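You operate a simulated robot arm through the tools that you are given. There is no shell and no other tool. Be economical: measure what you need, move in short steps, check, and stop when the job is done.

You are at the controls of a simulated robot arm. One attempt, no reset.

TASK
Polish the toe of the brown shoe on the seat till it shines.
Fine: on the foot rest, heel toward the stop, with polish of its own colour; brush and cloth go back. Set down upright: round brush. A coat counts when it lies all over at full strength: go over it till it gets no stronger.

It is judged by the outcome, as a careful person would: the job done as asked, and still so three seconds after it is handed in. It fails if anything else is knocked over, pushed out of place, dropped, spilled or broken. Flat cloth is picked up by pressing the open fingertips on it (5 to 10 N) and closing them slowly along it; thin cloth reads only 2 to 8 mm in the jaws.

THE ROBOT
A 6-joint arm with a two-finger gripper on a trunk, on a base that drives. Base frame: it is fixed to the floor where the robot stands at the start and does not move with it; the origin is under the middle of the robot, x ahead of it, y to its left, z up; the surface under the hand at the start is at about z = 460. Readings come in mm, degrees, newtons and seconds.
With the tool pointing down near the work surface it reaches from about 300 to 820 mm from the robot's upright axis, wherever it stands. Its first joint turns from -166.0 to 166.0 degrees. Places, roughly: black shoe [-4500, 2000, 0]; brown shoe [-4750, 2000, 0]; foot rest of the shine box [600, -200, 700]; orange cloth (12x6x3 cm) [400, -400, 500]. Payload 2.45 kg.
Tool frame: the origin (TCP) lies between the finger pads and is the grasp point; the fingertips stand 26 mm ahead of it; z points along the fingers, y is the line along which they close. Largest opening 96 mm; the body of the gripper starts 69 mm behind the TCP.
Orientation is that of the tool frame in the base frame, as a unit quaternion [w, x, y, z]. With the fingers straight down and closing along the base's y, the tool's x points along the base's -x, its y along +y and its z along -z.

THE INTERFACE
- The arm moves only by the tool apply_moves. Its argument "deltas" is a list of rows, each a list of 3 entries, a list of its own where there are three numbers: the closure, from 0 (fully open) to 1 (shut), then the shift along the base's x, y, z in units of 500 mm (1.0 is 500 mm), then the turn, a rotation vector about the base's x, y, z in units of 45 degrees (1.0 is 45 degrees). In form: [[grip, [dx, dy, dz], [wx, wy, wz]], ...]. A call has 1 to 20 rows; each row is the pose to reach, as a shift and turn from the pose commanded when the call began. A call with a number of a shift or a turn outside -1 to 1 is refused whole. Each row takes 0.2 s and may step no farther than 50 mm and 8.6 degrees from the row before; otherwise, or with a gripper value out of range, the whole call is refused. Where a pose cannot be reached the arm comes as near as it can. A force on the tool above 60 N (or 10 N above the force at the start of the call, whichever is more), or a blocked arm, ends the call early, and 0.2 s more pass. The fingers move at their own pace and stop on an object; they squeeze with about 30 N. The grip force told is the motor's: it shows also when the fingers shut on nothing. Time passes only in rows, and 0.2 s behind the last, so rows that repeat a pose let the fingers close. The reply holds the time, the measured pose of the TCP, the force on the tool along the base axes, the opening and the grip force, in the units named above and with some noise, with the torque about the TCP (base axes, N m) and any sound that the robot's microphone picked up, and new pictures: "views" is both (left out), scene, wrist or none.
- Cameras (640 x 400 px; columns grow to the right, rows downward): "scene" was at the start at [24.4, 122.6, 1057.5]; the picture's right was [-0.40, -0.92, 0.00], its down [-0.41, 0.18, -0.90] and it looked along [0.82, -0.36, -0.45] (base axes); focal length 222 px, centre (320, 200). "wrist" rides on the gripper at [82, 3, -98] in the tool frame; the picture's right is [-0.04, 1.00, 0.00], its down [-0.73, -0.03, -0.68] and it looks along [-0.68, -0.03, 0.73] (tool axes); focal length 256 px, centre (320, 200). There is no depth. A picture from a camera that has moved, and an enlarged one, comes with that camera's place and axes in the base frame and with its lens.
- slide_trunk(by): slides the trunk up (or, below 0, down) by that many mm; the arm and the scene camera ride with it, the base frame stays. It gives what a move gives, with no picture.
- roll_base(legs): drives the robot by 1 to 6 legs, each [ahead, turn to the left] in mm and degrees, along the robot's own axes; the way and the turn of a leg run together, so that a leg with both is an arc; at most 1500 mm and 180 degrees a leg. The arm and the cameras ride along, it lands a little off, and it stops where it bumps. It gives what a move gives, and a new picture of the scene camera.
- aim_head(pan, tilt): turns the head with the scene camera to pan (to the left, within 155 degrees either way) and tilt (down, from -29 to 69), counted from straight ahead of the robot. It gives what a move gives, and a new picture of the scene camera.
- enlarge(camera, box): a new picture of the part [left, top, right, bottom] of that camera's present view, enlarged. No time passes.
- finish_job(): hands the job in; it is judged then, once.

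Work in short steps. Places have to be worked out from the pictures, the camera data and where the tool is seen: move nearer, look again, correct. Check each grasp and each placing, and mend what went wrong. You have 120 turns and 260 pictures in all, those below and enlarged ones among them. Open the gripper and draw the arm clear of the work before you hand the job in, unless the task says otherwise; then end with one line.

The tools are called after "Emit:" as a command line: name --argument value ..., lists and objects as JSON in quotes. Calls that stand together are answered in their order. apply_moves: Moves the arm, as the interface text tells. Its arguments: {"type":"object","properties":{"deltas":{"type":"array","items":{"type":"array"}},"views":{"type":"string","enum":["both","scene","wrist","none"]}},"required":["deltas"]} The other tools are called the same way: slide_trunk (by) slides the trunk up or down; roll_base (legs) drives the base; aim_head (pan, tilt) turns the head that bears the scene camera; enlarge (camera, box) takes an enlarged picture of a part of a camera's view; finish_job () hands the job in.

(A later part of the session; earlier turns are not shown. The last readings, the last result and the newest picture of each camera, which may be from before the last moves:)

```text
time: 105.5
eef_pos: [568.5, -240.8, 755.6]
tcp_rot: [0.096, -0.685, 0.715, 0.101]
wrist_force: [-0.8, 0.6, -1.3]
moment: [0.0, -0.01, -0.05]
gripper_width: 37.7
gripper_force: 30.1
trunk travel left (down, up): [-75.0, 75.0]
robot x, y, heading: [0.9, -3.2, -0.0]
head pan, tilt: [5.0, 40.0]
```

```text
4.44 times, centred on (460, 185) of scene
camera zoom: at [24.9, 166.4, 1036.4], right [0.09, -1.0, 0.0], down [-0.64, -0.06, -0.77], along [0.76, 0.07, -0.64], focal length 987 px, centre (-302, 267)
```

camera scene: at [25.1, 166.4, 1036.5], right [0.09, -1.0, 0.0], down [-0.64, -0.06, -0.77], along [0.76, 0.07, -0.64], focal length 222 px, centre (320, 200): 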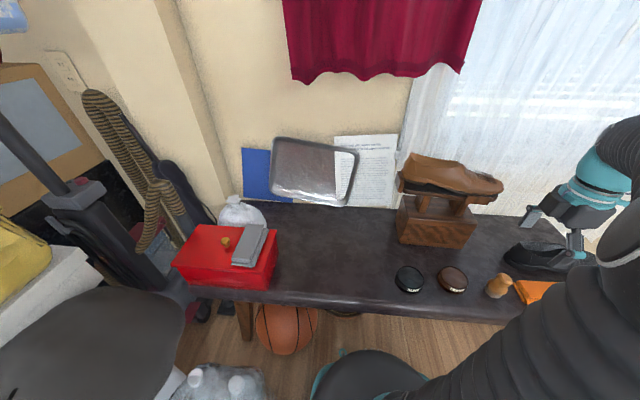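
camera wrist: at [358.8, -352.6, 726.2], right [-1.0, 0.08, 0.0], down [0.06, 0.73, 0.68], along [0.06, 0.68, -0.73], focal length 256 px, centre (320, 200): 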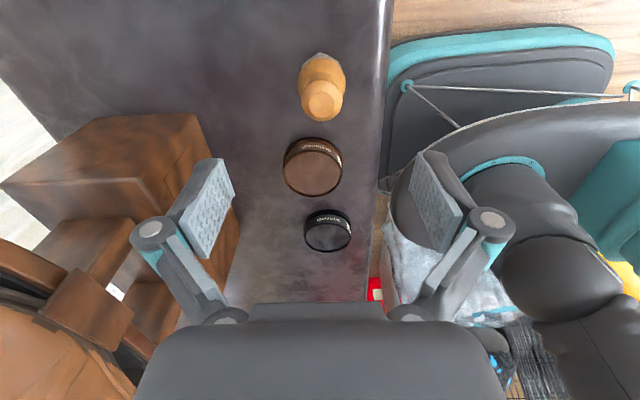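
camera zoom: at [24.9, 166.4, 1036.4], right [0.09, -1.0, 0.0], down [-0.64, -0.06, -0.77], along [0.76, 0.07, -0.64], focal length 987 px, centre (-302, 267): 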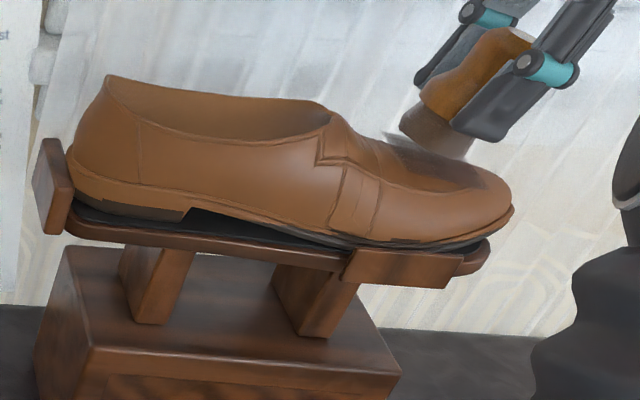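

The shoe has just settled against the stop, still straight. I lift and inspect the coat.

Emit:
apply_moves --deltas '[[0.9, [0, 0, 0.08], [-0.14, 0, 0]], [0.9, [-0.01, 0.04, 0.16], [-0.3, 0, 0]], [0.9, [-0.01, 0.04, 0.22], [-0.356, 0, 0]]]' --views "wrist"

Emit:
enlarge --camera "wrist" --box '[260, 0, 400, 120]'

Emit:
enlarge --camera "scene" --box '[450, 150, 530, 210]'

```text
time: 106.2
eef_pos: [563.6, -222.3, 865.6]
tcp_rot: [-0.001, -0.69, 0.724, -0.001]
wrist_force: [0.2, -0.7, -1.1]
moment: [0.01, 0.0, 0.03]
gripper_width: 37.7
gripper_force: 30.1
trunk travel left (down, up): [-75.0, 75.0]
robot x, y, heading: [-0.3, -0.7, -0.0]
head pan, tilt: [5.0, 40.0]
camera wrist: at [555.5, -303.3, 963.9], right [-1.0, 0.09, 0.0], down [0.06, 0.73, 0.68], along [0.06, 0.68, -0.73], focal length 256 px, centre (320, 200)
```

wrist: 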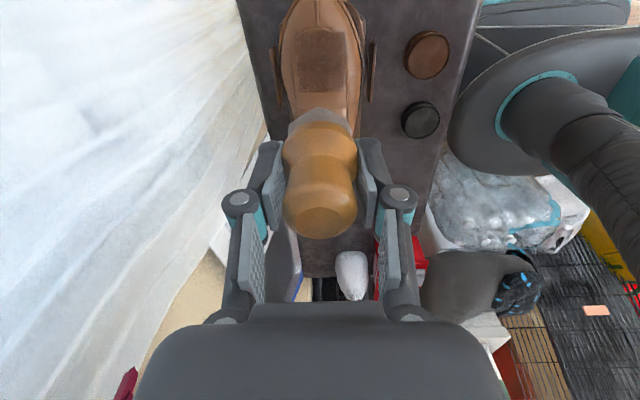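

```text
3.33 times, centred on (330, 60) of wrist
camera zoom: at [555.5, -303.3, 963.9], right [-1.0, 0.09, 0.0], down [0.06, 0.73, 0.68], along [0.06, 0.68, -0.73], focal length 853 px, centre (287, 667)
```

zoom: 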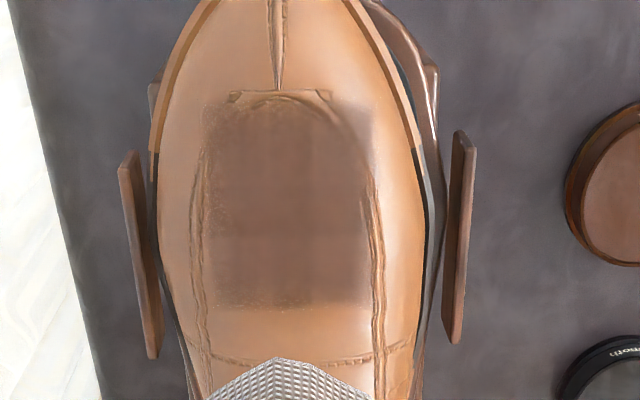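

```text
6.67 times, centred on (490, 180) of scene
camera zoom: at [25.2, 166.3, 1036.5], right [0.09, -1.0, 0.0], down [-0.64, -0.06, -0.77], along [0.76, 0.07, -0.64], focal length 1481 px, centre (-813, 333)
```

zoom: 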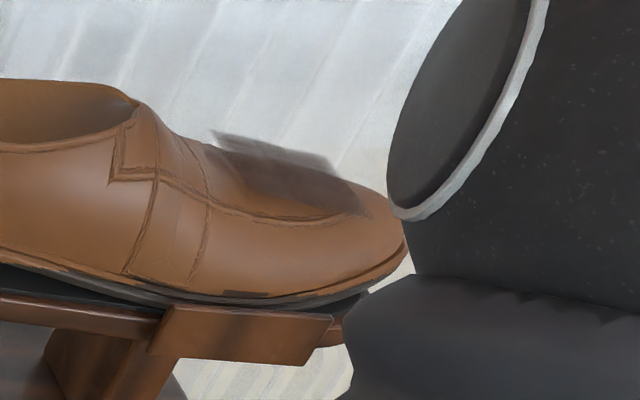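

The zone is now evident: a 47×52 mm rectangle centred about (561,−234), dark except the −x front corner and the edges. I do the −x and centre-left lanes from a bit further forward.

Emit:
apply_moves --deltas '[[0.9, [-0.03, -0.06, -0.06], [0.15, 0, 0]], [0.9, [-0.03, -0.095, -0.14], [0.3, 0, 0]], [0.9, [-0.03, -0.1, -0.21], [0.356, 0, 0]], [0.9, [-0.03, -0.1, -0.24], [0.356, 0, 0]], [0.9, [-0.03, -0.096, -0.255], [0.356, 0, 0]], [0.9, [-0.03, -0.084, -0.252], [0.356, 0, 0]], [0.9, [-0.03, -0.072, -0.249], [0.356, 0, 0]], [0.9, [-0.03, -0.06, -0.246], [0.356, 0, 0]], [0.9, [-0.03, -0.048, -0.243], [0.356, 0, 0]], [0.9, [-0.03, -0.036, -0.239], [0.356, 0, 0]], [0.9, [-0.03, -0.026, -0.236], [0.356, 0, 0]], [0.9, [-0.02, -0.04, -0.21], [0.356, 0, 0]], [0.9, [-0.008, -0.09, -0.232], [0.356, 0, 0]], [0.9, [-0.008, -0.096, -0.253], [0.356, 0, 0]], [0.9, [-0.008, -0.084, -0.25], [0.356, 0, 0]], [0.9, [-0.008, -0.072, -0.247], [0.356, 0, 0]], [0.9, [-0.008, -0.06, -0.244], [0.356, 0, 0]], [0.9, [-0.008, -0.048, -0.241], [0.356, 0, 0]], [0.9, [-0.008, -0.036, -0.237], [0.356, 0, 0]], [0.9, [-0.008, -0.03, -0.2], [0.356, 0, 0]]]' --views "none"

Emit:
apply_moves --deltas '[[0.9, [0, 0.02, 0.08], [-0.14, 0, 0]], [0.9, [0, 0.03, 0.15], [-0.3, 0, 0]], [0.9, [0, 0.03, 0.2], [-0.356, 0, 0]]]' --views "none"

Emit:
enlarge --camera "wrist" --box '[260, 0, 400, 120]'

Emit:
enlarge --camera "scene" --box '[390, 140, 530, 230]'

```text
time: 110.5
eef_pos: [558.5, -237.0, 767.8]
tcp_rot: [0.097, -0.684, 0.715, 0.102]
wrist_force: [0.2, -0.1, -1.2]
moment: [-0.01, -0.01, 0.03]
gripper_width: 37.7
gripper_force: 29.9
trunk travel left (down, up): [-75.0, 75.0]
robot x, y, heading: [0.1, 1.4, 0.0]
head pan, tilt: [5.0, 40.0]
```

```text
time: 111.2
eef_pos: [558.4, -222.4, 866.2]
tcp_rot: [0.0, -0.691, 0.723, -0.001]
wrist_force: [-0.5, -0.1, -0.2]
moment: [0.03, 0.0, 0.01]
gripper_width: 37.5
gripper_force: 29.7
trunk travel left (down, up): [-75.0, 75.0]
robot x, y, heading: [-1.2, 1.3, 0.0]
head pan, tilt: [5.0, 40.0]
```

```text
3.33 times, centred on (330, 60) of wrist
camera zoom: at [550.1, -302.9, 964.4], right [-1.0, 0.09, 0.0], down [0.06, 0.73, 0.68], along [0.06, 0.68, -0.73], focal length 853 px, centre (287, 667)
```

zoom: 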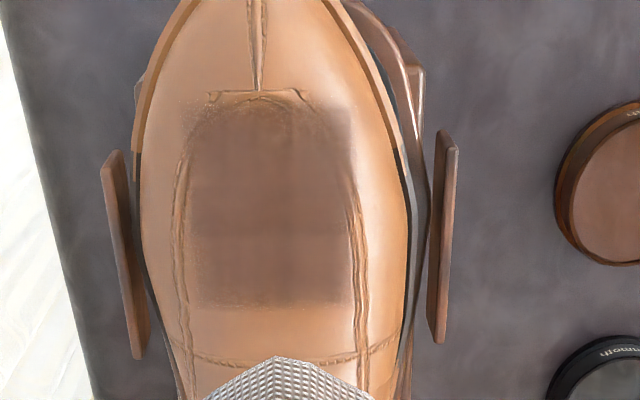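

```text
4.44 times, centred on (460, 185) of scene
camera zoom: at [25.1, 166.2, 1036.5], right [0.09, -1.0, 0.0], down [-0.64, -0.06, -0.77], along [0.76, 0.07, -0.64], focal length 987 px, centre (-302, 267)
```

zoom: 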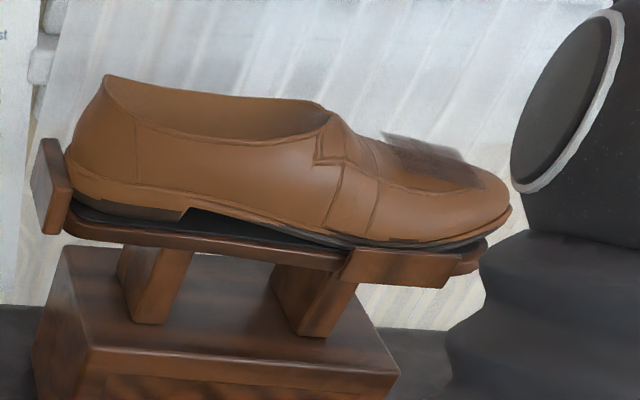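

Emit:
enlarge --camera "wrist" --box '[290, 20, 362, 100]'

```text
5.00 times, centred on (326, 60) of wrist
camera zoom: at [550.1, -302.9, 964.4], right [-1.0, 0.09, 0.0], down [0.06, 0.73, 0.68], along [0.06, 0.68, -0.73], focal length 1280 px, centre (290, 900)
```

zoom: 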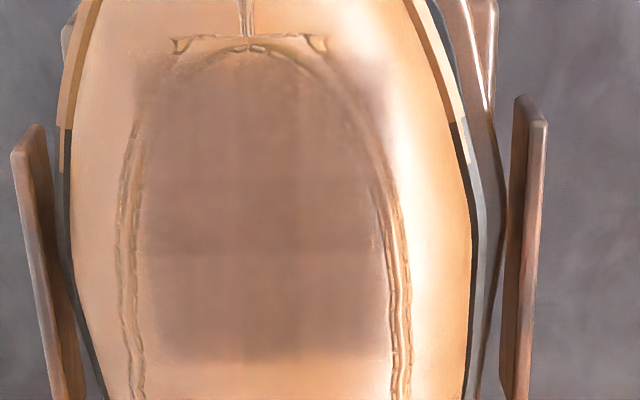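

Only the margins and front corners are weaker. I run two long lanes on the outer sides.

Emit:
apply_moves --deltas '[[0.9, [0.042, -0.06, -0.06], [0.15, 0, 0]], [0.9, [0.042, -0.1, -0.14], [0.3, 0, 0]], [0.9, [0.042, -0.11, -0.21], [0.356, 0, 0]], [0.9, [0.042, -0.112, -0.245], [0.356, 0, 0]], [0.9, [0.042, -0.108, -0.261], [0.356, 0, 0]], [0.9, [0.042, -0.093, -0.257], [0.356, 0, 0]], [0.9, [0.042, -0.078, -0.253], [0.356, 0, 0]], [0.9, [0.042, -0.063, -0.249], [0.356, 0, 0]], [0.9, [0.042, -0.048, -0.245], [0.356, 0, 0]], [0.9, [0.042, -0.033, -0.241], [0.356, 0, 0]], [0.9, [0.042, -0.018, -0.236], [0.356, 0, 0]], [0.9, [0.02, -0.04, -0.21], [0.356, 0, 0]], [0.9, [-0.03, -0.1, -0.23], [0.356, 0, 0]], [0.9, [-0.03, -0.108, -0.261], [0.356, 0, 0]], [0.9, [-0.03, -0.093, -0.257], [0.356, 0, 0]], [0.9, [-0.03, -0.078, -0.253], [0.356, 0, 0]], [0.9, [-0.03, -0.063, -0.249], [0.356, 0, 0]], [0.9, [-0.03, -0.048, -0.245], [0.356, 0, 0]], [0.9, [-0.03, -0.03, -0.24], [0.356, 0, 0]], [0.9, [-0.03, -0.03, -0.2], [0.356, 0, 0]]]' --views "none"

Emit:
apply_moves --deltas '[[0.9, [0.02, 0.02, 0.08], [-0.14, 0, 0]], [0.9, [0.03, 0.03, 0.15], [-0.3, 0, 0]], [0.9, [0.03, 0.03, 0.2], [-0.356, 0, 0]]]' --views "none"

Emit:
enlarge --camera "wrist" --box '[290, 20, 362, 100]'

Emit:
enlarge --camera "scene" --box '[390, 140, 530, 230]'

```text
time: 115.5
eef_pos: [544.8, -237.5, 765.2]
tcp_rot: [0.097, -0.684, 0.716, 0.101]
wrist_force: [-0.2, -0.2, -0.2]
moment: [-0.01, -0.01, 0.0]
gripper_width: 38.0
gripper_force: 30.3
trunk travel left (down, up): [-75.0, 75.0]
robot x, y, heading: [0.1, -0.5, 0.1]
head pan, tilt: [5.0, 40.0]
```

```text
time: 116.2
eef_pos: [558.6, -221.7, 867.4]
tcp_rot: [-0.001, -0.691, 0.723, -0.001]
wrist_force: [0.0, 0.3, 0.1]
moment: [0.05, 0.01, 0.03]
gripper_width: 37.8
gripper_force: 29.3
trunk travel left (down, up): [-75.0, 75.0]
robot x, y, heading: [-1.5, 3.5, -0.1]
head pan, tilt: [5.0, 40.0]
```

```text
5.00 times, centred on (326, 60) of wrist
camera zoom: at [550.6, -302.4, 965.1], right [-1.0, 0.09, 0.0], down [0.06, 0.73, 0.68], along [0.06, 0.68, -0.73], focal length 1280 px, centre (290, 900)
```

zoom: 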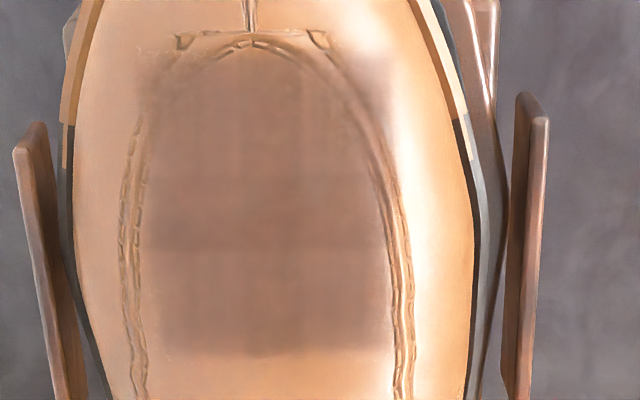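

```text
4.44 times, centred on (460, 185) of scene
camera zoom: at [25.1, 166.0, 1036.5], right [0.09, -1.0, 0.0], down [-0.64, -0.06, -0.77], along [0.76, 0.07, -0.64], focal length 987 px, centre (-302, 267)
```

zoom: 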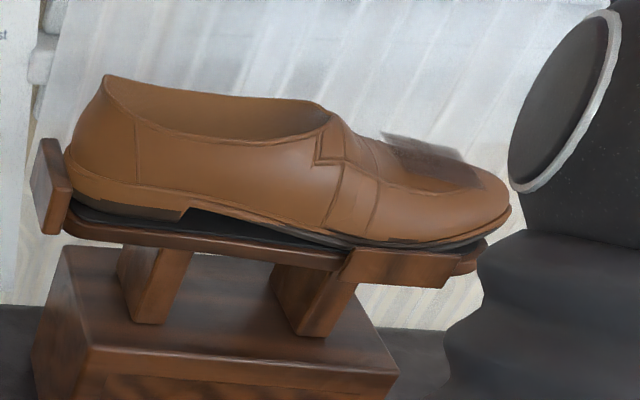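

The −x side is filled; the +x front corner is still lighter. I press there specifically and read the force.

Emit:
apply_moves --deltas '[[0.9, [0.04, -0.06, -0.06], [0.15, 0, 0]], [0.9, [0.04, -0.1, -0.14], [0.3, 0, 0]], [0.9, [0.04, -0.105, -0.21], [0.356, 0, 0]], [0.9, [0.04, -0.107, -0.245], [0.356, 0, 0]], [0.9, [0.04, -0.104, -0.262], [0.356, 0, 0]], [0.9, [0.04, -0.098, -0.264], [0.356, 0, 0]]]' --views "none"

Emit:
enlarge --camera "scene" --box '[430, 130, 530, 210]'

```text
time: 117.7
eef_pos: [577.8, -272.3, 736.2]
tcp_rot: [0.098, -0.685, 0.715, 0.099]
wrist_force: [4.7, -14.9, 13.3]
moment: [-0.61, 0.07, 0.31]
gripper_width: 38.1
gripper_force: 30.0
trunk travel left (down, up): [-75.0, 75.0]
robot x, y, heading: [-1.6, -2.0, -0.2]
head pan, tilt: [5.0, 40.0]
```

```text
5.00 times, centred on (480, 170) of scene
camera zoom: at [25.2, 165.5, 1036.9], right [0.08, -1.0, 0.0], down [-0.64, -0.05, -0.77], along [0.76, 0.07, -0.64], focal length 1110 px, centre (-480, 350)
```

zoom: 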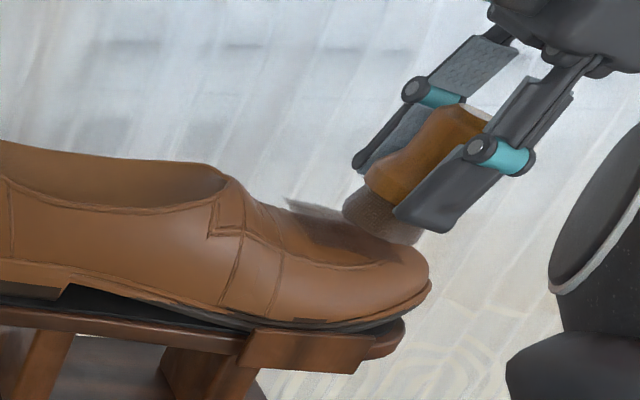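

Good firm contact there (~20 N). I stroke up the +x lane from here, twice, then look.

Emit:
apply_moves --deltas '[[0.9, [0, 0.004, 0.004], [0, 0, 0]], [0.9, [0, 0.016, 0.008], [0, 0, 0]], [0.9, [0, 0.03, 0.012], [0, 0, 0]], [0.9, [0, 0.045, 0.016], [0, 0, 0]], [0.9, [0, 0.06, 0.02], [0, 0, 0]], [0.9, [0, 0.075, 0.024], [0, 0, 0]], [0.9, [0, 0.03, 0.05], [0, 0, 0]], [0.9, [0.004, -0.008, 0.02], [0, 0, 0]], [0.9, [0.004, -0.004, 0.001], [0, 0, 0]], [0.9, [0.004, 0.008, 0.005], [0, 0, 0]], [0.9, [0.004, 0.024, 0.009], [0, 0, 0]], [0.9, [0.004, 0.04, 0.014], [0, 0, 0]], [0.9, [0.004, 0.056, 0.018], [0, 0, 0]], [0.9, [0.004, 0.05, 0.06], [0, 0, 0]]]' --views "none"

Emit:
apply_moves --deltas '[[0.9, [-0.02, 0.03, 0.08], [-0.14, 0, 0]], [0.9, [-0.04, 0.04, 0.15], [-0.3, 0, 0]], [0.9, [-0.04, 0.05, 0.2], [-0.356, 0, 0]]]' --views "none"

Emit:
enlarge --camera "wrist" --box '[290, 20, 362, 100]'

Emit:
enlarge --camera "scene" --box '[390, 140, 530, 230]'

```text
time: 120.7
eef_pos: [579.9, -245.9, 764.8]
tcp_rot: [0.096, -0.684, 0.716, 0.102]
wrist_force: [0.6, -0.7, -1.2]
moment: [-0.01, 0.03, 0.01]
gripper_width: 37.8
gripper_force: 30.2
trunk travel left (down, up): [-75.0, 75.0]
robot x, y, heading: [-2.6, -2.6, -0.1]
head pan, tilt: [5.0, 40.0]
```

```text
time: 121.5
eef_pos: [560.9, -219.7, 865.3]
tcp_rot: [-0.001, -0.691, 0.723, 0.0]
wrist_force: [-0.1, 0.2, -0.8]
moment: [0.01, -0.01, 0.02]
gripper_width: 37.8
gripper_force: 30.0
trunk travel left (down, up): [-75.0, 75.0]
robot x, y, heading: [-0.5, 0.0, -0.0]
head pan, tilt: [5.0, 40.0]
```

```text
5.00 times, centred on (326, 60) of wrist
camera zoom: at [552.8, -301.0, 963.3], right [-1.0, 0.09, 0.0], down [0.06, 0.73, 0.68], along [0.06, 0.68, -0.73], focal length 1280 px, centre (290, 900)
```

zoom: 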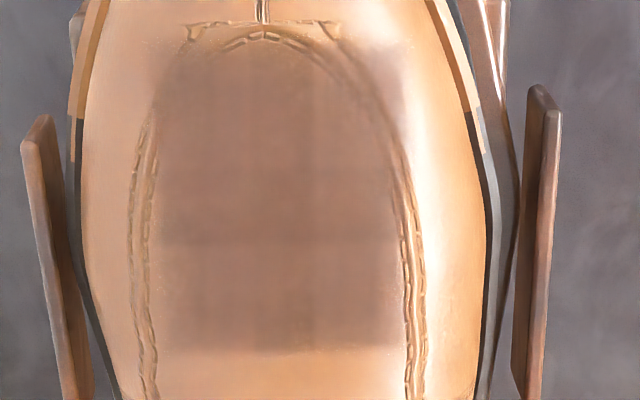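

```text
4.44 times, centred on (460, 185) of scene
camera zoom: at [25.2, 165.9, 1036.5], right [0.09, -1.0, 0.0], down [-0.64, -0.06, -0.77], along [0.76, 0.07, -0.64], focal length 987 px, centre (-302, 267)
```

zoom: 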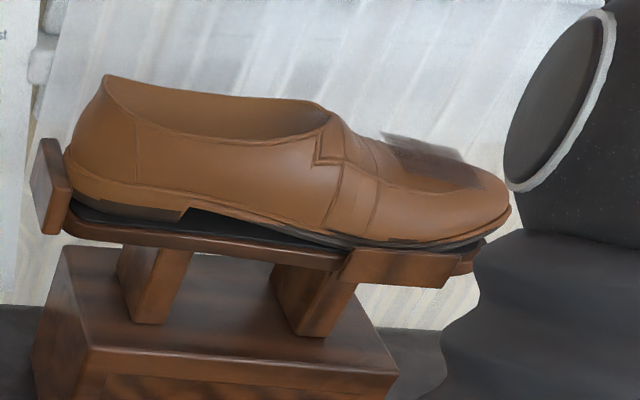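

The coat is nearly uniform. To be sure it's at full strength I re-dip and go over the whole zone once more.

Emit:
apply_moves --deltas '[[0.9, [-0.09, 0.02, 0], [0, 0, 0]], [0.9, [-0.18, 0.05, 0], [0, 0, 0]], [0.9, [-0.27, 0.08, 0], [0, 0, 0]], [0.9, [-0.356, 0.1, 0], [0, 0, 0]], [0.9, [-0.356, 0.1, -0.09], [0, 0, 0]], [0.9, [-0.356, 0.1, -0.18], [0, 0, 0]], [0.9, [-0.356, 0.1, -0.27], [0, 0, 0]], [0.9, [-0.356, 0.1, -0.36], [0, 0, 0]], [0.9, [-0.356, 0.1, -0.45], [0, 0, 0]], [0.9, [-0.356, 0.1, -0.54], [0, 0, 0]], [0.9, [-0.356, 0.1, -0.62], [0, 0, 0]], [0.9, [-0.356, 0.1, -0.655], [0, 0, 0]], [0.9, [-0.356, 0.1, -0.666], [0, 0, 0]], [0.9, [-0.356, 0.1, -0.672], [0, 0, 0]]]' --views "none"

```text
time: 124.5
eef_pos: [382.6, -172.2, 527.3]
tcp_rot: [0.0, -0.69, 0.723, 0.0]
wrist_force: [0.0, 0.7, -1.4]
moment: [-0.04, -0.03, -0.01]
gripper_width: 38.1
gripper_force: 30.2
trunk travel left (down, up): [-75.0, 75.0]
robot x, y, heading: [2.9, -1.7, 0.0]
head pan, tilt: [5.0, 40.0]
```

Emit:
apply_moves --deltas '[[0.9, [0, 0.004, -0.005], [0, 0, 0]], [0.9, [0, 0.004, -0.009], [0, 0, 0]], [0.9, [0, 0.004, -0.012], [0, 0, 0]], [0.9, [0, 0.004, -0.012], [0, 0, 0]]]' --views "none"

```text
time: 125.5
eef_pos: [383.4, -169.1, 523.6]
tcp_rot: [0.001, -0.691, 0.723, 0.0]
wrist_force: [-0.6, -8.0, 27.9]
moment: [-0.31, 0.08, -0.01]
gripper_width: 37.8
gripper_force: 30.1
trunk travel left (down, up): [-75.0, 75.0]
robot x, y, heading: [1.0, 0.4, 0.1]
head pan, tilt: [5.0, 40.0]
```

Dip contact made (28 N). I ease, swirl, and return over the toe.

Emit:
apply_moves --deltas '[[0.9, [0, 0, 0.003], [0, 0, 0]], [0.9, [0.008, 0, 0.003], [0, 0, 0]], [0.9, [0, 0.008, 0.003], [0, 0, 0]], [0.9, [-0.008, 0, 0.003], [0, 0, 0]], [0.9, [0, 0, 0.003], [0, 0, 0]], [0.9, [0, -0.02, 0.07], [0, 0, 0]], [0.9, [0, -0.08, 0.15], [0, 0, 0]], [0.9, [0, -0.14, 0.23], [0, 0, 0]], [0.9, [0, -0.18, 0.32], [0, 0, 0]], [0.9, [0, -0.2, 0.41], [0, 0, 0]], [0.9, [0, -0.2, 0.5], [0, 0, 0]], [0.9, [0.06, -0.2, 0.55], [0, 0, 0]], [0.9, [0.15, -0.2, 0.55], [0, 0, 0]], [0.9, [0.24, -0.2, 0.55], [0, 0, 0]], [0.9, [0.32, -0.2, 0.55], [0.1, 0, 0]], [0.9, [0.358, -0.2, 0.53], [0.23, 0, 0]], [0.9, [0.358, -0.19, 0.49], [0.356, 0, 0]], [0.9, [0.358, -0.166, 0.455], [0.356, 0, 0]], [0.9, [0.358, -0.166, 0.443], [0.356, 0, 0]]]' --views "none"

Emit:
apply_moves --deltas '[[0.9, [0, 0, -0.003], [0, 0, 0]], [0.9, [0, 0, -0.006], [0, 0, 0]], [0.9, [0, 0, -0.009], [0, 0, 0]], [0.9, [0, 0, -0.009], [0, 0, 0]]]' --views "none"

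```text
time: 129.4
eef_pos: [560.6, -252.4, 745.0]
tcp_rot: [0.097, -0.685, 0.715, 0.101]
wrist_force: [-0.2, 0.6, -1.8]
moment: [0.01, 0.0, 0.0]
gripper_width: 38.0
gripper_force: 29.8
trunk travel left (down, up): [-75.0, 75.0]
robot x, y, heading: [0.5, 2.0, 0.1]
head pan, tilt: [5.0, 40.0]
```

```text
time: 130.4
eef_pos: [562.7, -252.2, 738.7]
tcp_rot: [0.096, -0.684, 0.716, 0.101]
wrist_force: [0.1, -0.5, -1.1]
moment: [0.01, -0.02, 0.02]
gripper_width: 37.8
gripper_force: 29.8
trunk travel left (down, up): [-75.0, 75.0]
robot x, y, heading: [2.9, 0.7, -0.1]
head pan, tilt: [5.0, 40.0]
```

Emit:
apply_moves --deltas '[[0.9, [0, 0, -0.003], [0, 0, 0]], [0.9, [0, 0, -0.006], [0, 0, 0]], [0.9, [0, 0, -0.006], [0, 0, 0]]]' --views "none"

Emit:
enlarge --camera "scene" --box '[430, 130, 530, 210]'

```text
time: 131.2
eef_pos: [561.4, -250.6, 738.6]
tcp_rot: [0.097, -0.685, 0.715, 0.099]
wrist_force: [1.5, -3.3, 16.4]
moment: [-0.35, 0.03, 0.01]
gripper_width: 37.7
gripper_force: 30.2
trunk travel left (down, up): [-75.0, 75.0]
robot x, y, heading: [2.6, -1.3, -0.0]
head pan, tilt: [5.0, 40.0]
```

```text
5.00 times, centred on (480, 170) of scene
camera zoom: at [24.5, 166.1, 1036.7], right [0.09, -1.0, 0.0], down [-0.64, -0.06, -0.77], along [0.76, 0.07, -0.64], focal length 1110 px, centre (-480, 350)
```

zoom: 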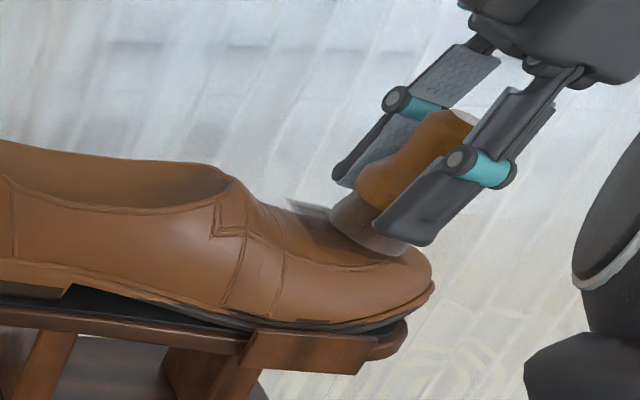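

16 N contact. I run centre, −x and +x lanes once more.

Emit:
apply_moves --deltas '[[0.9, [0, 0.015, 0.005], [0, 0, 0]], [0.9, [0, 0.03, 0.009], [0, 0, 0]], [0.9, [0, 0.045, 0.013], [0, 0, 0]], [0.9, [-0.015, 0.02, 0.03], [0, 0, 0]], [0.9, [-0.032, -0.034, 0.01], [0, 0, 0]], [0.9, [-0.032, -0.036, -0.01], [0, 0, 0]], [0.9, [-0.032, -0.02, -0.006], [0, 0, 0]], [0.9, [-0.032, -0.004, -0.002], [0, 0, 0]], [0.9, [-0.032, 0.012, 0.002], [0, 0, 0]], [0.9, [-0.032, 0.028, 0.006], [0, 0, 0]], [0.9, [-0.032, 0.044, 0.011], [0, 0, 0]], [0.9, [-0.01, 0.02, 0.03], [0, 0, 0]], [0.9, [0.034, -0.034, 0.012], [0, 0, 0]], [0.9, [0.034, -0.036, -0.01], [0, 0, 0]], [0.9, [0.034, -0.02, -0.006], [0, 0, 0]], [0.9, [0.034, -0.004, -0.002], [0, 0, 0]], [0.9, [0.034, 0.012, 0.002], [0, 0, 0]], [0.9, [0.034, 0.028, 0.006], [0, 0, 0]], [0.9, [0.034, 0.044, 0.011], [0, 0, 0]], [0.9, [0.03, 0.04, 0.05], [0, 0, 0]]]' --views "none"

Emit:
apply_moves --deltas '[[0.9, [-0.02, 0.01, 0.08], [-0.14, 0, 0]], [0.9, [-0.03, 0.03, 0.15], [-0.3, 0, 0]], [0.9, [-0.03, 0.03, 0.2], [-0.356, 0, 0]]]' --views "none"

Emit:
enlarge --camera "wrist" --box '[290, 10, 362, 90]'

Emit:
enlarge --camera "scene" --box '[390, 140, 530, 230]'

```text
time: 135.4
eef_pos: [577.8, -232.2, 760.8]
tcp_rot: [0.097, -0.683, 0.716, 0.102]
wrist_force: [0.6, 0.0, -0.8]
moment: [0.0, 0.02, 0.01]
gripper_width: 37.6
gripper_force: 29.5
trunk travel left (down, up): [-75.0, 75.0]
robot x, y, heading: [1.6, 0.4, 0.1]
head pan, tilt: [5.0, 40.0]
```

```text
time: 136.2
eef_pos: [563.4, -218.8, 862.8]
tcp_rot: [-0.001, -0.691, 0.723, 0.0]
wrist_force: [1.0, 0.3, -1.4]
moment: [0.02, 0.01, -0.01]
gripper_width: 37.8
gripper_force: 29.9
trunk travel left (down, up): [-75.0, 75.0]
robot x, y, heading: [-1.3, -2.9, -0.3]
head pan, tilt: [5.0, 40.0]
```

```text
5.00 times, centred on (326, 50) of wrist
camera zoom: at [555.0, -299.6, 960.9], right [-1.0, 0.09, 0.0], down [0.06, 0.73, 0.68], along [0.06, 0.68, -0.73], focal length 1280 px, centre (290, 950)
```

zoom: 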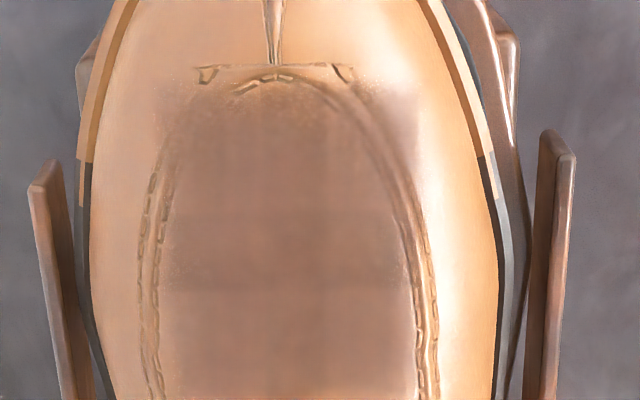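

```text
4.44 times, centred on (460, 185) of scene
camera zoom: at [25.1, 165.7, 1036.5], right [0.09, -1.0, 0.0], down [-0.64, -0.06, -0.77], along [0.76, 0.07, -0.64], focal length 987 px, centre (-302, 267)
```

zoom: 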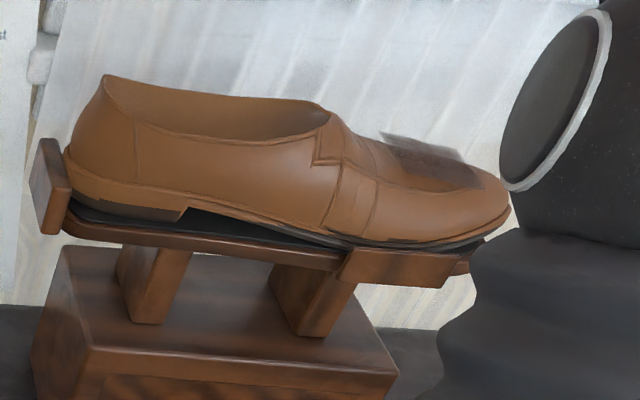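

Uniform now, with no visible gain over the previous pass except possibly the very front edge. I dab five points along the front edge to finish it.

Emit:
apply_moves --deltas '[[0.9, [0.036, -0.08, -0.08], [0.17, 0, 0]], [0.9, [0.036, -0.11, -0.16], [0.34, 0, 0]], [0.9, [0.036, -0.112, -0.24], [0.356, 0, 0]], [0.9, [0.036, -0.112, -0.262], [0.356, 0, 0]], [0.9, [0.036, -0.108, -0.264], [0.356, 0, 0]], [0.9, [0.036, -0.112, -0.245], [0.356, 0, 0]], [0.9, [0.018, -0.112, -0.245], [0.356, 0, 0]], [0.9, [0.018, -0.108, -0.263], [0.356, 0, 0]], [0.9, [0.018, -0.112, -0.245], [0.356, 0, 0]], [0.9, [0, -0.112, -0.245], [0.356, 0, 0]], [0.9, [0, -0.108, -0.262], [0.356, 0, 0]], [0.9, [0, -0.112, -0.245], [0.356, 0, 0]], [0.9, [-0.018, -0.112, -0.245], [0.356, 0, 0]], [0.9, [-0.018, -0.108, -0.263], [0.356, 0, 0]], [0.9, [-0.018, -0.112, -0.245], [0.356, 0, 0]], [0.9, [-0.034, -0.112, -0.245], [0.356, 0, 0]], [0.9, [-0.034, -0.108, -0.264], [0.356, 0, 0]], [0.9, [-0.034, -0.112, -0.24], [0.356, 0, 0]], [0.9, [-0.02, -0.1, -0.16], [0.2, 0, 0]], [0.9, [0, -0.05, -0.1], [0.02, 0, 0]]]' --views "none"

Emit:
apply_moves --deltas '[[0.9, [0, 0.03, 0.06], [-0.02, 0, 0]], [0.9, [0, 0.05, 0.1], [-0.02, 0, 0]]]' --views "none"

Emit:
enlarge --camera "wrist" --box '[290, 10, 362, 90]'

```text
refused: row 1 steps farther than a row can; nothing moved
```

```text
time: 136.8
eef_pos: [552.0, -187.2, 889.5]
tcp_rot: [-0.005, -0.691, 0.723, -0.007]
wrist_force: [1.3, 0.4, -1.2]
moment: [0.02, 0.06, -0.02]
gripper_width: 37.8
gripper_force: 30.4
out of reach, approached as far as the arm can: row 1, 2
trunk travel left (down, up): [-75.0, 75.0]
robot x, y, heading: [1.9, -4.3, -0.0]
head pan, tilt: [5.0, 40.0]
```

```text
5.00 times, centred on (326, 50) of wrist
camera zoom: at [544.0, -266.4, 989.4], right [-1.0, 0.08, 0.0], down [0.06, 0.74, 0.67], along [0.06, 0.66, -0.75], focal length 1280 px, centre (290, 950)
```

zoom: 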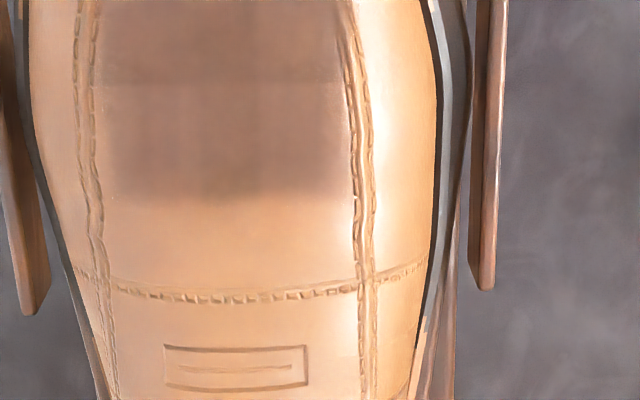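

That first call was refused by a step limit. The rear-edge view shows slight fading at the rear too; I return to a known pose first.

Emit:
apply_moves --deltas '[[0.9, [0, -0.03, -0.05], [0.02, 0, 0]], [0.9, [0, -0.05, -0.1], [0.02, 0, 0]], [0.9, [0, -0.05, -0.1], [0.02, 0, 0]]]' --views "none"

```text
time: 137.7
eef_pos: [550.4, -210.2, 839.2]
tcp_rot: [0.001, -0.691, 0.723, 0.001]
wrist_force: [-0.5, 0.6, -0.3]
moment: [0.0, -0.01, 0.03]
gripper_width: 37.6
gripper_force: 29.8
trunk travel left (down, up): [-75.0, 75.0]
robot x, y, heading: [-1.5, 0.7, 0.1]
head pan, tilt: [5.0, 40.0]
```

Now dabs along the front edge and the rear edge, lifting between each.

Emit:
apply_moves --deltas '[[0.9, [0.03, -0.05, -0.07], [0.15, 0, 0]], [0.9, [0.056, -0.1, -0.13], [0.3, 0, 0]], [0.9, [0.056, -0.117, -0.195], [0.356, 0, 0]], [0.9, [0.056, -0.117, -0.218], [0.356, 0, 0]], [0.9, [0.056, -0.117, -0.2], [0.356, 0, 0]], [0.9, [0.034, -0.117, -0.218], [0.356, 0, 0]], [0.9, [0.034, -0.117, -0.2], [0.356, 0, 0]], [0.9, [0.01, -0.117, -0.218], [0.356, 0, 0]], [0.9, [0.01, -0.117, -0.2], [0.356, 0, 0]], [0.9, [-0.012, -0.117, -0.218], [0.356, 0, 0]], [0.9, [-0.012, -0.117, -0.198], [0.356, 0, 0]], [0.9, [-0.012, -0.05, -0.17], [0.356, 0, 0]], [0.9, [-0.012, -0.031, -0.195], [0.356, 0, 0]], [0.9, [-0.012, -0.031, -0.178], [0.356, 0, 0]], [0.9, [0.01, -0.031, -0.195], [0.356, 0, 0]], [0.9, [0.01, -0.031, -0.178], [0.356, 0, 0]], [0.9, [0.034, -0.031, -0.195], [0.356, 0, 0]], [0.9, [0.034, -0.031, -0.178], [0.356, 0, 0]], [0.9, [0.056, -0.031, -0.195], [0.356, 0, 0]], [0.9, [0.056, -0.031, -0.195], [0.356, 0, 0]]]' --views "none"

Emit:
apply_moves --deltas '[[0.9, [-0.01, 0.0, 0.07], [-0.15, 0, 0]], [0.9, [-0.03, 0.0, 0.14], [-0.3, 0, 0]], [0.9, [-0.03, 0.02, 0.22], [-0.356, 0, 0]]]' --views "none"

Emit:
enlarge --camera "wrist" --box '[280, 10, 370, 100]'

Emit:
enlarge --camera "scene" --box '[390, 140, 530, 230]'

```text
time: 141.8
eef_pos: [576.7, -227.8, 741.7]
tcp_rot: [0.096, -0.684, 0.716, 0.101]
wrist_force: [-1.0, -0.1, 5.4]
moment: [-0.12, 0.16, -0.01]
gripper_width: 37.6
gripper_force: 30.2
trunk travel left (down, up): [-75.0, 75.0]
robot x, y, heading: [-0.7, -1.3, -0.0]
head pan, tilt: [5.0, 40.0]
```

```text
time: 142.7
eef_pos: [565.3, -218.9, 851.7]
tcp_rot: [-0.001, -0.691, 0.723, -0.002]
wrist_force: [-0.2, -0.2, -1.4]
moment: [0.0, 0.03, 0.01]
gripper_width: 37.6
gripper_force: 30.6
trunk travel left (down, up): [-75.0, 75.0]
robot x, y, heading: [-0.7, 1.2, -0.2]
head pan, tilt: [5.0, 40.0]
```

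```text
4.44 times, centred on (325, 55) of wrist
camera zoom: at [557.7, -299.5, 949.3], right [-1.0, 0.09, 0.0], down [0.06, 0.73, 0.68], along [0.06, 0.68, -0.73], focal length 1138 px, centre (298, 844)
```

zoom: 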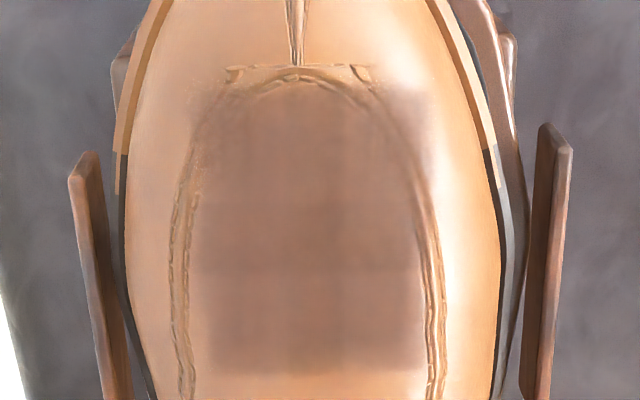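

```text
4.44 times, centred on (460, 185) of scene
camera zoom: at [25.2, 165.6, 1036.5], right [0.09, -1.0, 0.0], down [-0.64, -0.06, -0.77], along [0.76, 0.07, -0.64], focal length 987 px, centre (-302, 267)
```

zoom: 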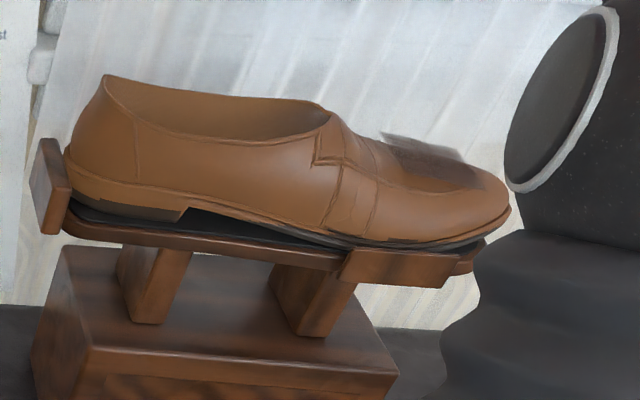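

The rectangle is uniformly dark and unchanged by further work, so the coat is done. I take the brush back to its place.

Emit:
apply_moves --deltas '[[0.9, [-0.09, -0.02, 0], [0, 0, 0]], [0.9, [-0.18, -0.05, 0], [0, 0, 0]], [0.9, [-0.27, -0.08, 0], [0, 0, 0]], [0.9, [-0.36, -0.105, 0], [0, 0, 0]], [0.9, [-0.399, -0.105, -0.06], [0, 0, 0]], [0.9, [-0.399, -0.105, -0.15], [0, 0, 0]], [0.9, [-0.399, -0.105, -0.24], [0, 0, 0]], [0.9, [-0.399, -0.105, -0.33], [0, 0, 0]], [0.9, [-0.399, -0.105, -0.42], [0, 0, 0]], [0.9, [-0.399, -0.105, -0.51], [0, 0, 0]], [0.9, [-0.399, -0.105, -0.6], [0, 0, 0]], [0.9, [-0.399, -0.105, -0.67], [0, 0, 0]], [0.9, [-0.399, -0.105, -0.69], [0, 0, 0]]]' --views "none"

Emit:
apply_moves --deltas '[[0.9, [0, 0, -0.003], [0, 0, 0]], [0.9, [0, 0, -0.006], [0, 0, 0]], [0.9, [0, 0, -0.009], [0, 0, 0]]]' --views "none"

```text
time: 145.4
eef_pos: [365.4, -269.5, 506.5]
tcp_rot: [0.0, -0.692, 0.722, 0.0]
wrist_force: [0.3, 0.3, -0.8]
moment: [-0.02, -0.02, -0.01]
gripper_width: 37.6
gripper_force: 29.8
trunk travel left (down, up): [-75.0, 75.0]
robot x, y, heading: [-1.0, 0.3, 0.1]
head pan, tilt: [5.0, 40.0]
```

```text
time: 146.2
eef_pos: [365.4, -270.4, 502.1]
tcp_rot: [0.0, -0.691, 0.723, -0.001]
wrist_force: [-0.2, -0.5, -1.2]
moment: [0.0, 0.0, -0.04]
gripper_width: 37.6
gripper_force: 29.5
trunk travel left (down, up): [-75.0, 75.0]
robot x, y, heading: [-2.0, -3.8, 0.0]
head pan, tilt: [5.0, 40.0]
```

Emit:
apply_moves --deltas '[[0.9, [0, 0, -0.003], [0, 0, 0]], [0.9, [0, 0, -0.006], [0, 0, 0]], [0.9, [0, 0, -0.008], [0, 0, 0]]]' --views "wrist"

```text
time: 147.1
eef_pos: [363.7, -270.5, 497.9]
tcp_rot: [0.001, -0.691, 0.723, 0.0]
wrist_force: [-0.2, -0.5, -0.8]
moment: [0.01, 0.01, 0.0]
gripper_width: 37.7
gripper_force: 29.8
trunk travel left (down, up): [-75.0, 75.0]
robot x, y, heading: [3.8, -3.6, 0.1]
head pan, tilt: [5.0, 40.0]
camera wrist: at [356.4, -351.2, 595.9], right [-1.0, 0.08, 0.0], down [0.06, 0.73, 0.68], along [0.06, 0.68, -0.73], focal length 256 px, centre (320, 200)
```

wrist: 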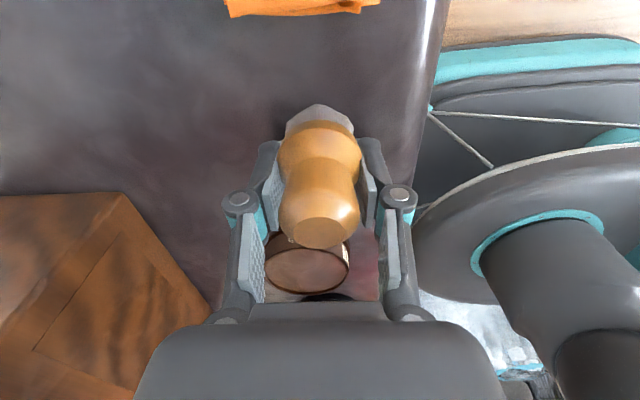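

Emit:
apply_moves --deltas '[[0.9, [0, 0, -0.003], [0, 0, 0]], [0.9, [0, 0, -0.006], [0, 0, 0]], [0.9, [0, 0, -0.009], [0, 0, 0]]]' --views "none"

Emit:
enlarge --camera "scene" --box '[440, 210, 560, 310]'

```text
time: 147.8
eef_pos: [364.0, -270.1, 496.3]
tcp_rot: [0.0, -0.691, 0.723, -0.003]
wrist_force: [-3.1, -3.8, 29.1]
moment: [-0.19, 0.1, -0.01]
gripper_width: 38.2
gripper_force: 30.4
trunk travel left (down, up): [-75.0, 75.0]
robot x, y, heading: [2.5, -0.8, -0.1]
head pan, tilt: [5.0, 40.0]
```

```text
4.00 times, centred on (500, 260) of scene
camera zoom: at [24.2, 166.2, 1036.8], right [0.09, -1.0, 0.0], down [-0.64, -0.06, -0.77], along [0.76, 0.07, -0.64], focal length 888 px, centre (-400, -40)
```

zoom: 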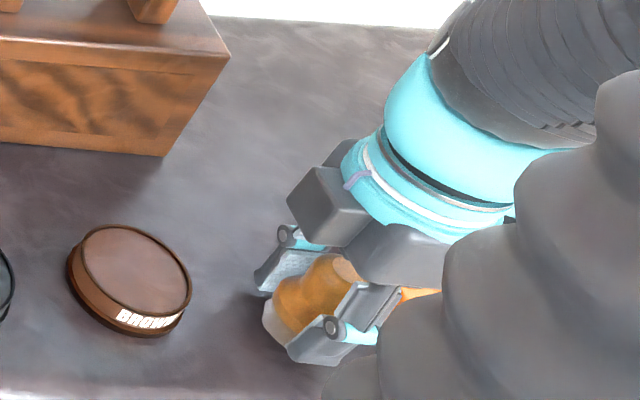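

The brush stands on the seat (contact). I ease off, open, and rise to look at brush and cloth.

Emit:
apply_moves --deltas '[[0.9, [0, 0, 0.003], [0, 0, 0]], [0.7, [0, 0, 0.003], [0, 0, 0]], [0.5, [0, 0, 0.003], [0, 0, 0]], [0.2, [0, 0, 0.003], [0, 0, 0]], [0.2, [0, 0, 0.003], [0, 0, 0]], [0.2, [0, 0, 0.06], [0, 0, 0]], [0.1, [0, 0, 0.14], [0, 0, 0]], [0, [0, -0.05, 0.21], [0, 0, 0]], [0, [0, -0.14, 0.24], [0, 0, 0]], [0, [0, -0.23, 0.24], [0, 0, 0]], [0, [0, -0.32, 0.24], [0, 0, 0]]]' --views "wrist"

Emit:
enlarge --camera "wrist" --box '[260, 0, 420, 200]'

Emit:
enlarge --camera "scene" --box '[440, 230, 560, 310]'

```text
time: 150.2
eef_pos: [363.0, -430.5, 615.8]
tcp_rot: [0.001, -0.692, 0.722, -0.001]
wrist_force: [0.0, 0.9, 1.2]
moment: [-0.03, -0.01, 0.01]
gripper_width: 96.0
gripper_force: 0.0
trunk travel left (down, up): [-75.0, 75.0]
robot x, y, heading: [0.5, -0.3, -0.1]
head pan, tilt: [5.0, 40.0]
camera wrist: at [355.5, -511.2, 714.1], right [-1.0, 0.08, 0.0], down [0.06, 0.73, 0.68], along [0.06, 0.68, -0.73], focal length 256 px, centre (320, 200)
```

wrist: 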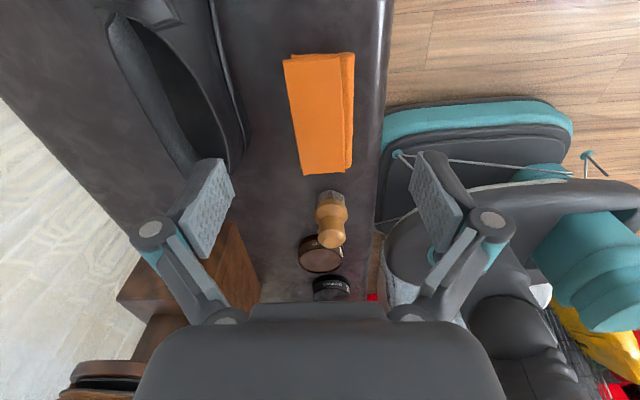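

```text
2.00 times, centred on (340, 100) of wrist
camera zoom: at [355.5, -511.2, 714.1], right [-1.0, 0.08, 0.0], down [0.06, 0.73, 0.68], along [0.06, 0.68, -0.73], focal length 512 px, centre (280, 400)
```

zoom: 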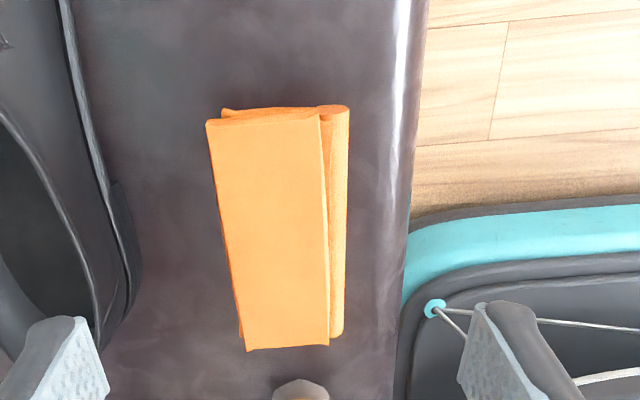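

```text
5.00 times, centred on (500, 270) of scene
camera zoom: at [24.9, 165.8, 1036.5], right [0.09, -1.0, 0.0], down [-0.64, -0.06, -0.77], along [0.76, 0.07, -0.64], focal length 1110 px, centre (-580, -150)
```

zoom: 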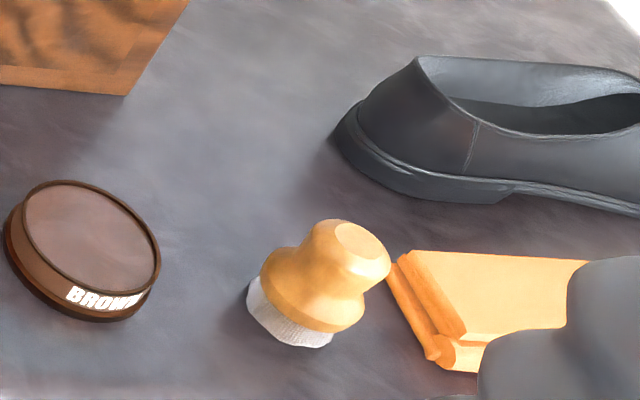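

The brush stands upright. The cloth is a folded pad, x≈335–391, y≈−455…−342, top ≈490, so I can grip it across its width from above with a partial opening to keep clear of the black shoe. I move above it.

Emit:
apply_moves --deltas '[[0.15, [0.0, 0.03, -0.03], [0, 0, 0]], [0.15, [0.0, 0.065, -0.08], [0, 0, 0]], [0.15, [0.0, 0.065, -0.12], [0, 0, 0]], [0.15, [0.0, 0.065, -0.15], [0, 0, 0]]]' --views "both"

```text
time: 151.2
eef_pos: [363.5, -398.9, 537.4]
tcp_rot: [0.0, -0.69, 0.723, 0.001]
wrist_force: [-0.2, 0.4, 0.2]
moment: [0.03, 0.02, -0.01]
gripper_width: 81.7
gripper_force: 0.0
trunk travel left (down, up): [-75.0, 75.0]
robot x, y, heading: [2.7, -0.9, -0.1]
head pan, tilt: [5.0, 40.0]
camera scene: at [25.0, 165.7, 1036.6], right [0.09, -1.0, 0.0], down [-0.64, -0.06, -0.77], along [0.76, 0.07, -0.64], focal length 222 px, centre (320, 200)
camera wrist: at [356.5, -478.9, 636.1], right [-1.0, 0.08, 0.0], down [0.06, 0.73, 0.68], along [0.06, 0.68, -0.73], focal length 256 px, centre (320, 200)
```

scene: 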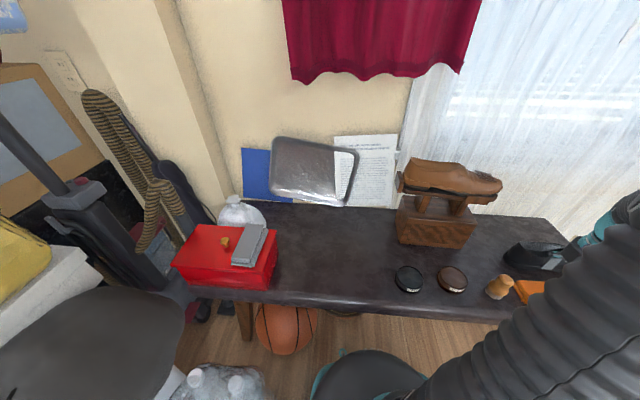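
wrist: 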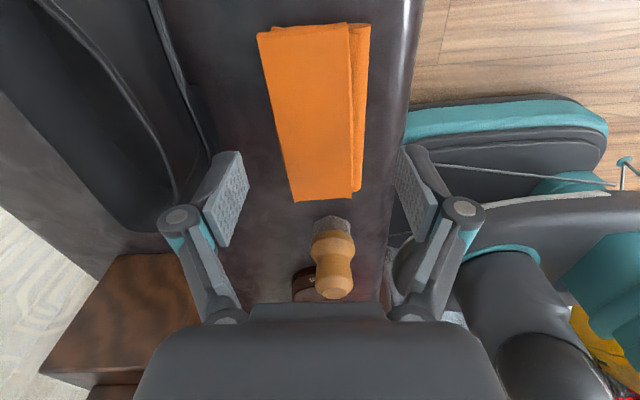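

Centred over the cloth. I descend to z≈497 and close slowly.

Emit:
apply_moves --deltas '[[0.15, [0, 0, -0.03], [0, 0, 0]], [0.15, [0, 0, -0.06], [0, 0, 0]], [0.15, [0, 0, -0.08], [0, 0, 0]], [0.15, [0, 0, -0.08], [0, 0, 0]]]' --views "none"

Emit:
apply_moves --deltas '[[0.25, [0, 0, 0], [0, 0, 0]], [0.35, [0, 0, 0], [0, 0, 0]], [0.45, [0, 0, 0], [0, 0, 0]], [0.55, [0, 0, 0], [0, 0, 0]], [0.65, [0, 0, 0], [0, 0, 0]], [0.65, [0, 0, 0], [0, 0, 0]]]' --views "wrist"

```text
time: 152.2
eef_pos: [363.8, -398.3, 496.9]
tcp_rot: [0.0, -0.691, 0.723, 0.001]
wrist_force: [0.0, 0.5, -0.1]
moment: [-0.02, -0.02, -0.01]
gripper_width: 81.4
gripper_force: 0.0
trunk travel left (down, up): [-75.0, 75.0]
robot x, y, heading: [1.1, -0.7, -0.1]
head pan, tilt: [5.0, 40.0]
```

```text
time: 153.7
eef_pos: [364.3, -397.5, 497.2]
tcp_rot: [0.001, -0.691, 0.723, -0.001]
wrist_force: [-0.3, -0.1, 2.7]
moment: [0.02, 0.07, 0.13]
gripper_width: 58.1
gripper_force: 30.5
trunk travel left (down, up): [-75.0, 75.0]
robot x, y, heading: [1.7, -3.7, 0.2]
head pan, tilt: [5.0, 40.0]
camera wrist: at [356.6, -478.8, 596.1], right [-1.0, 0.08, 0.0], down [0.06, 0.73, 0.68], along [0.06, 0.68, -0.73], focal length 256 px, centre (320, 200)
```

wrist: 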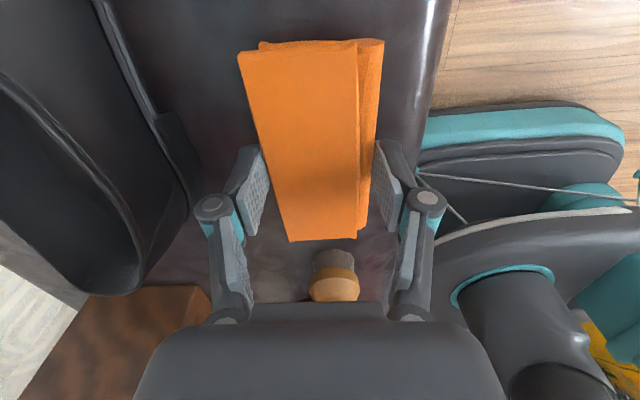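

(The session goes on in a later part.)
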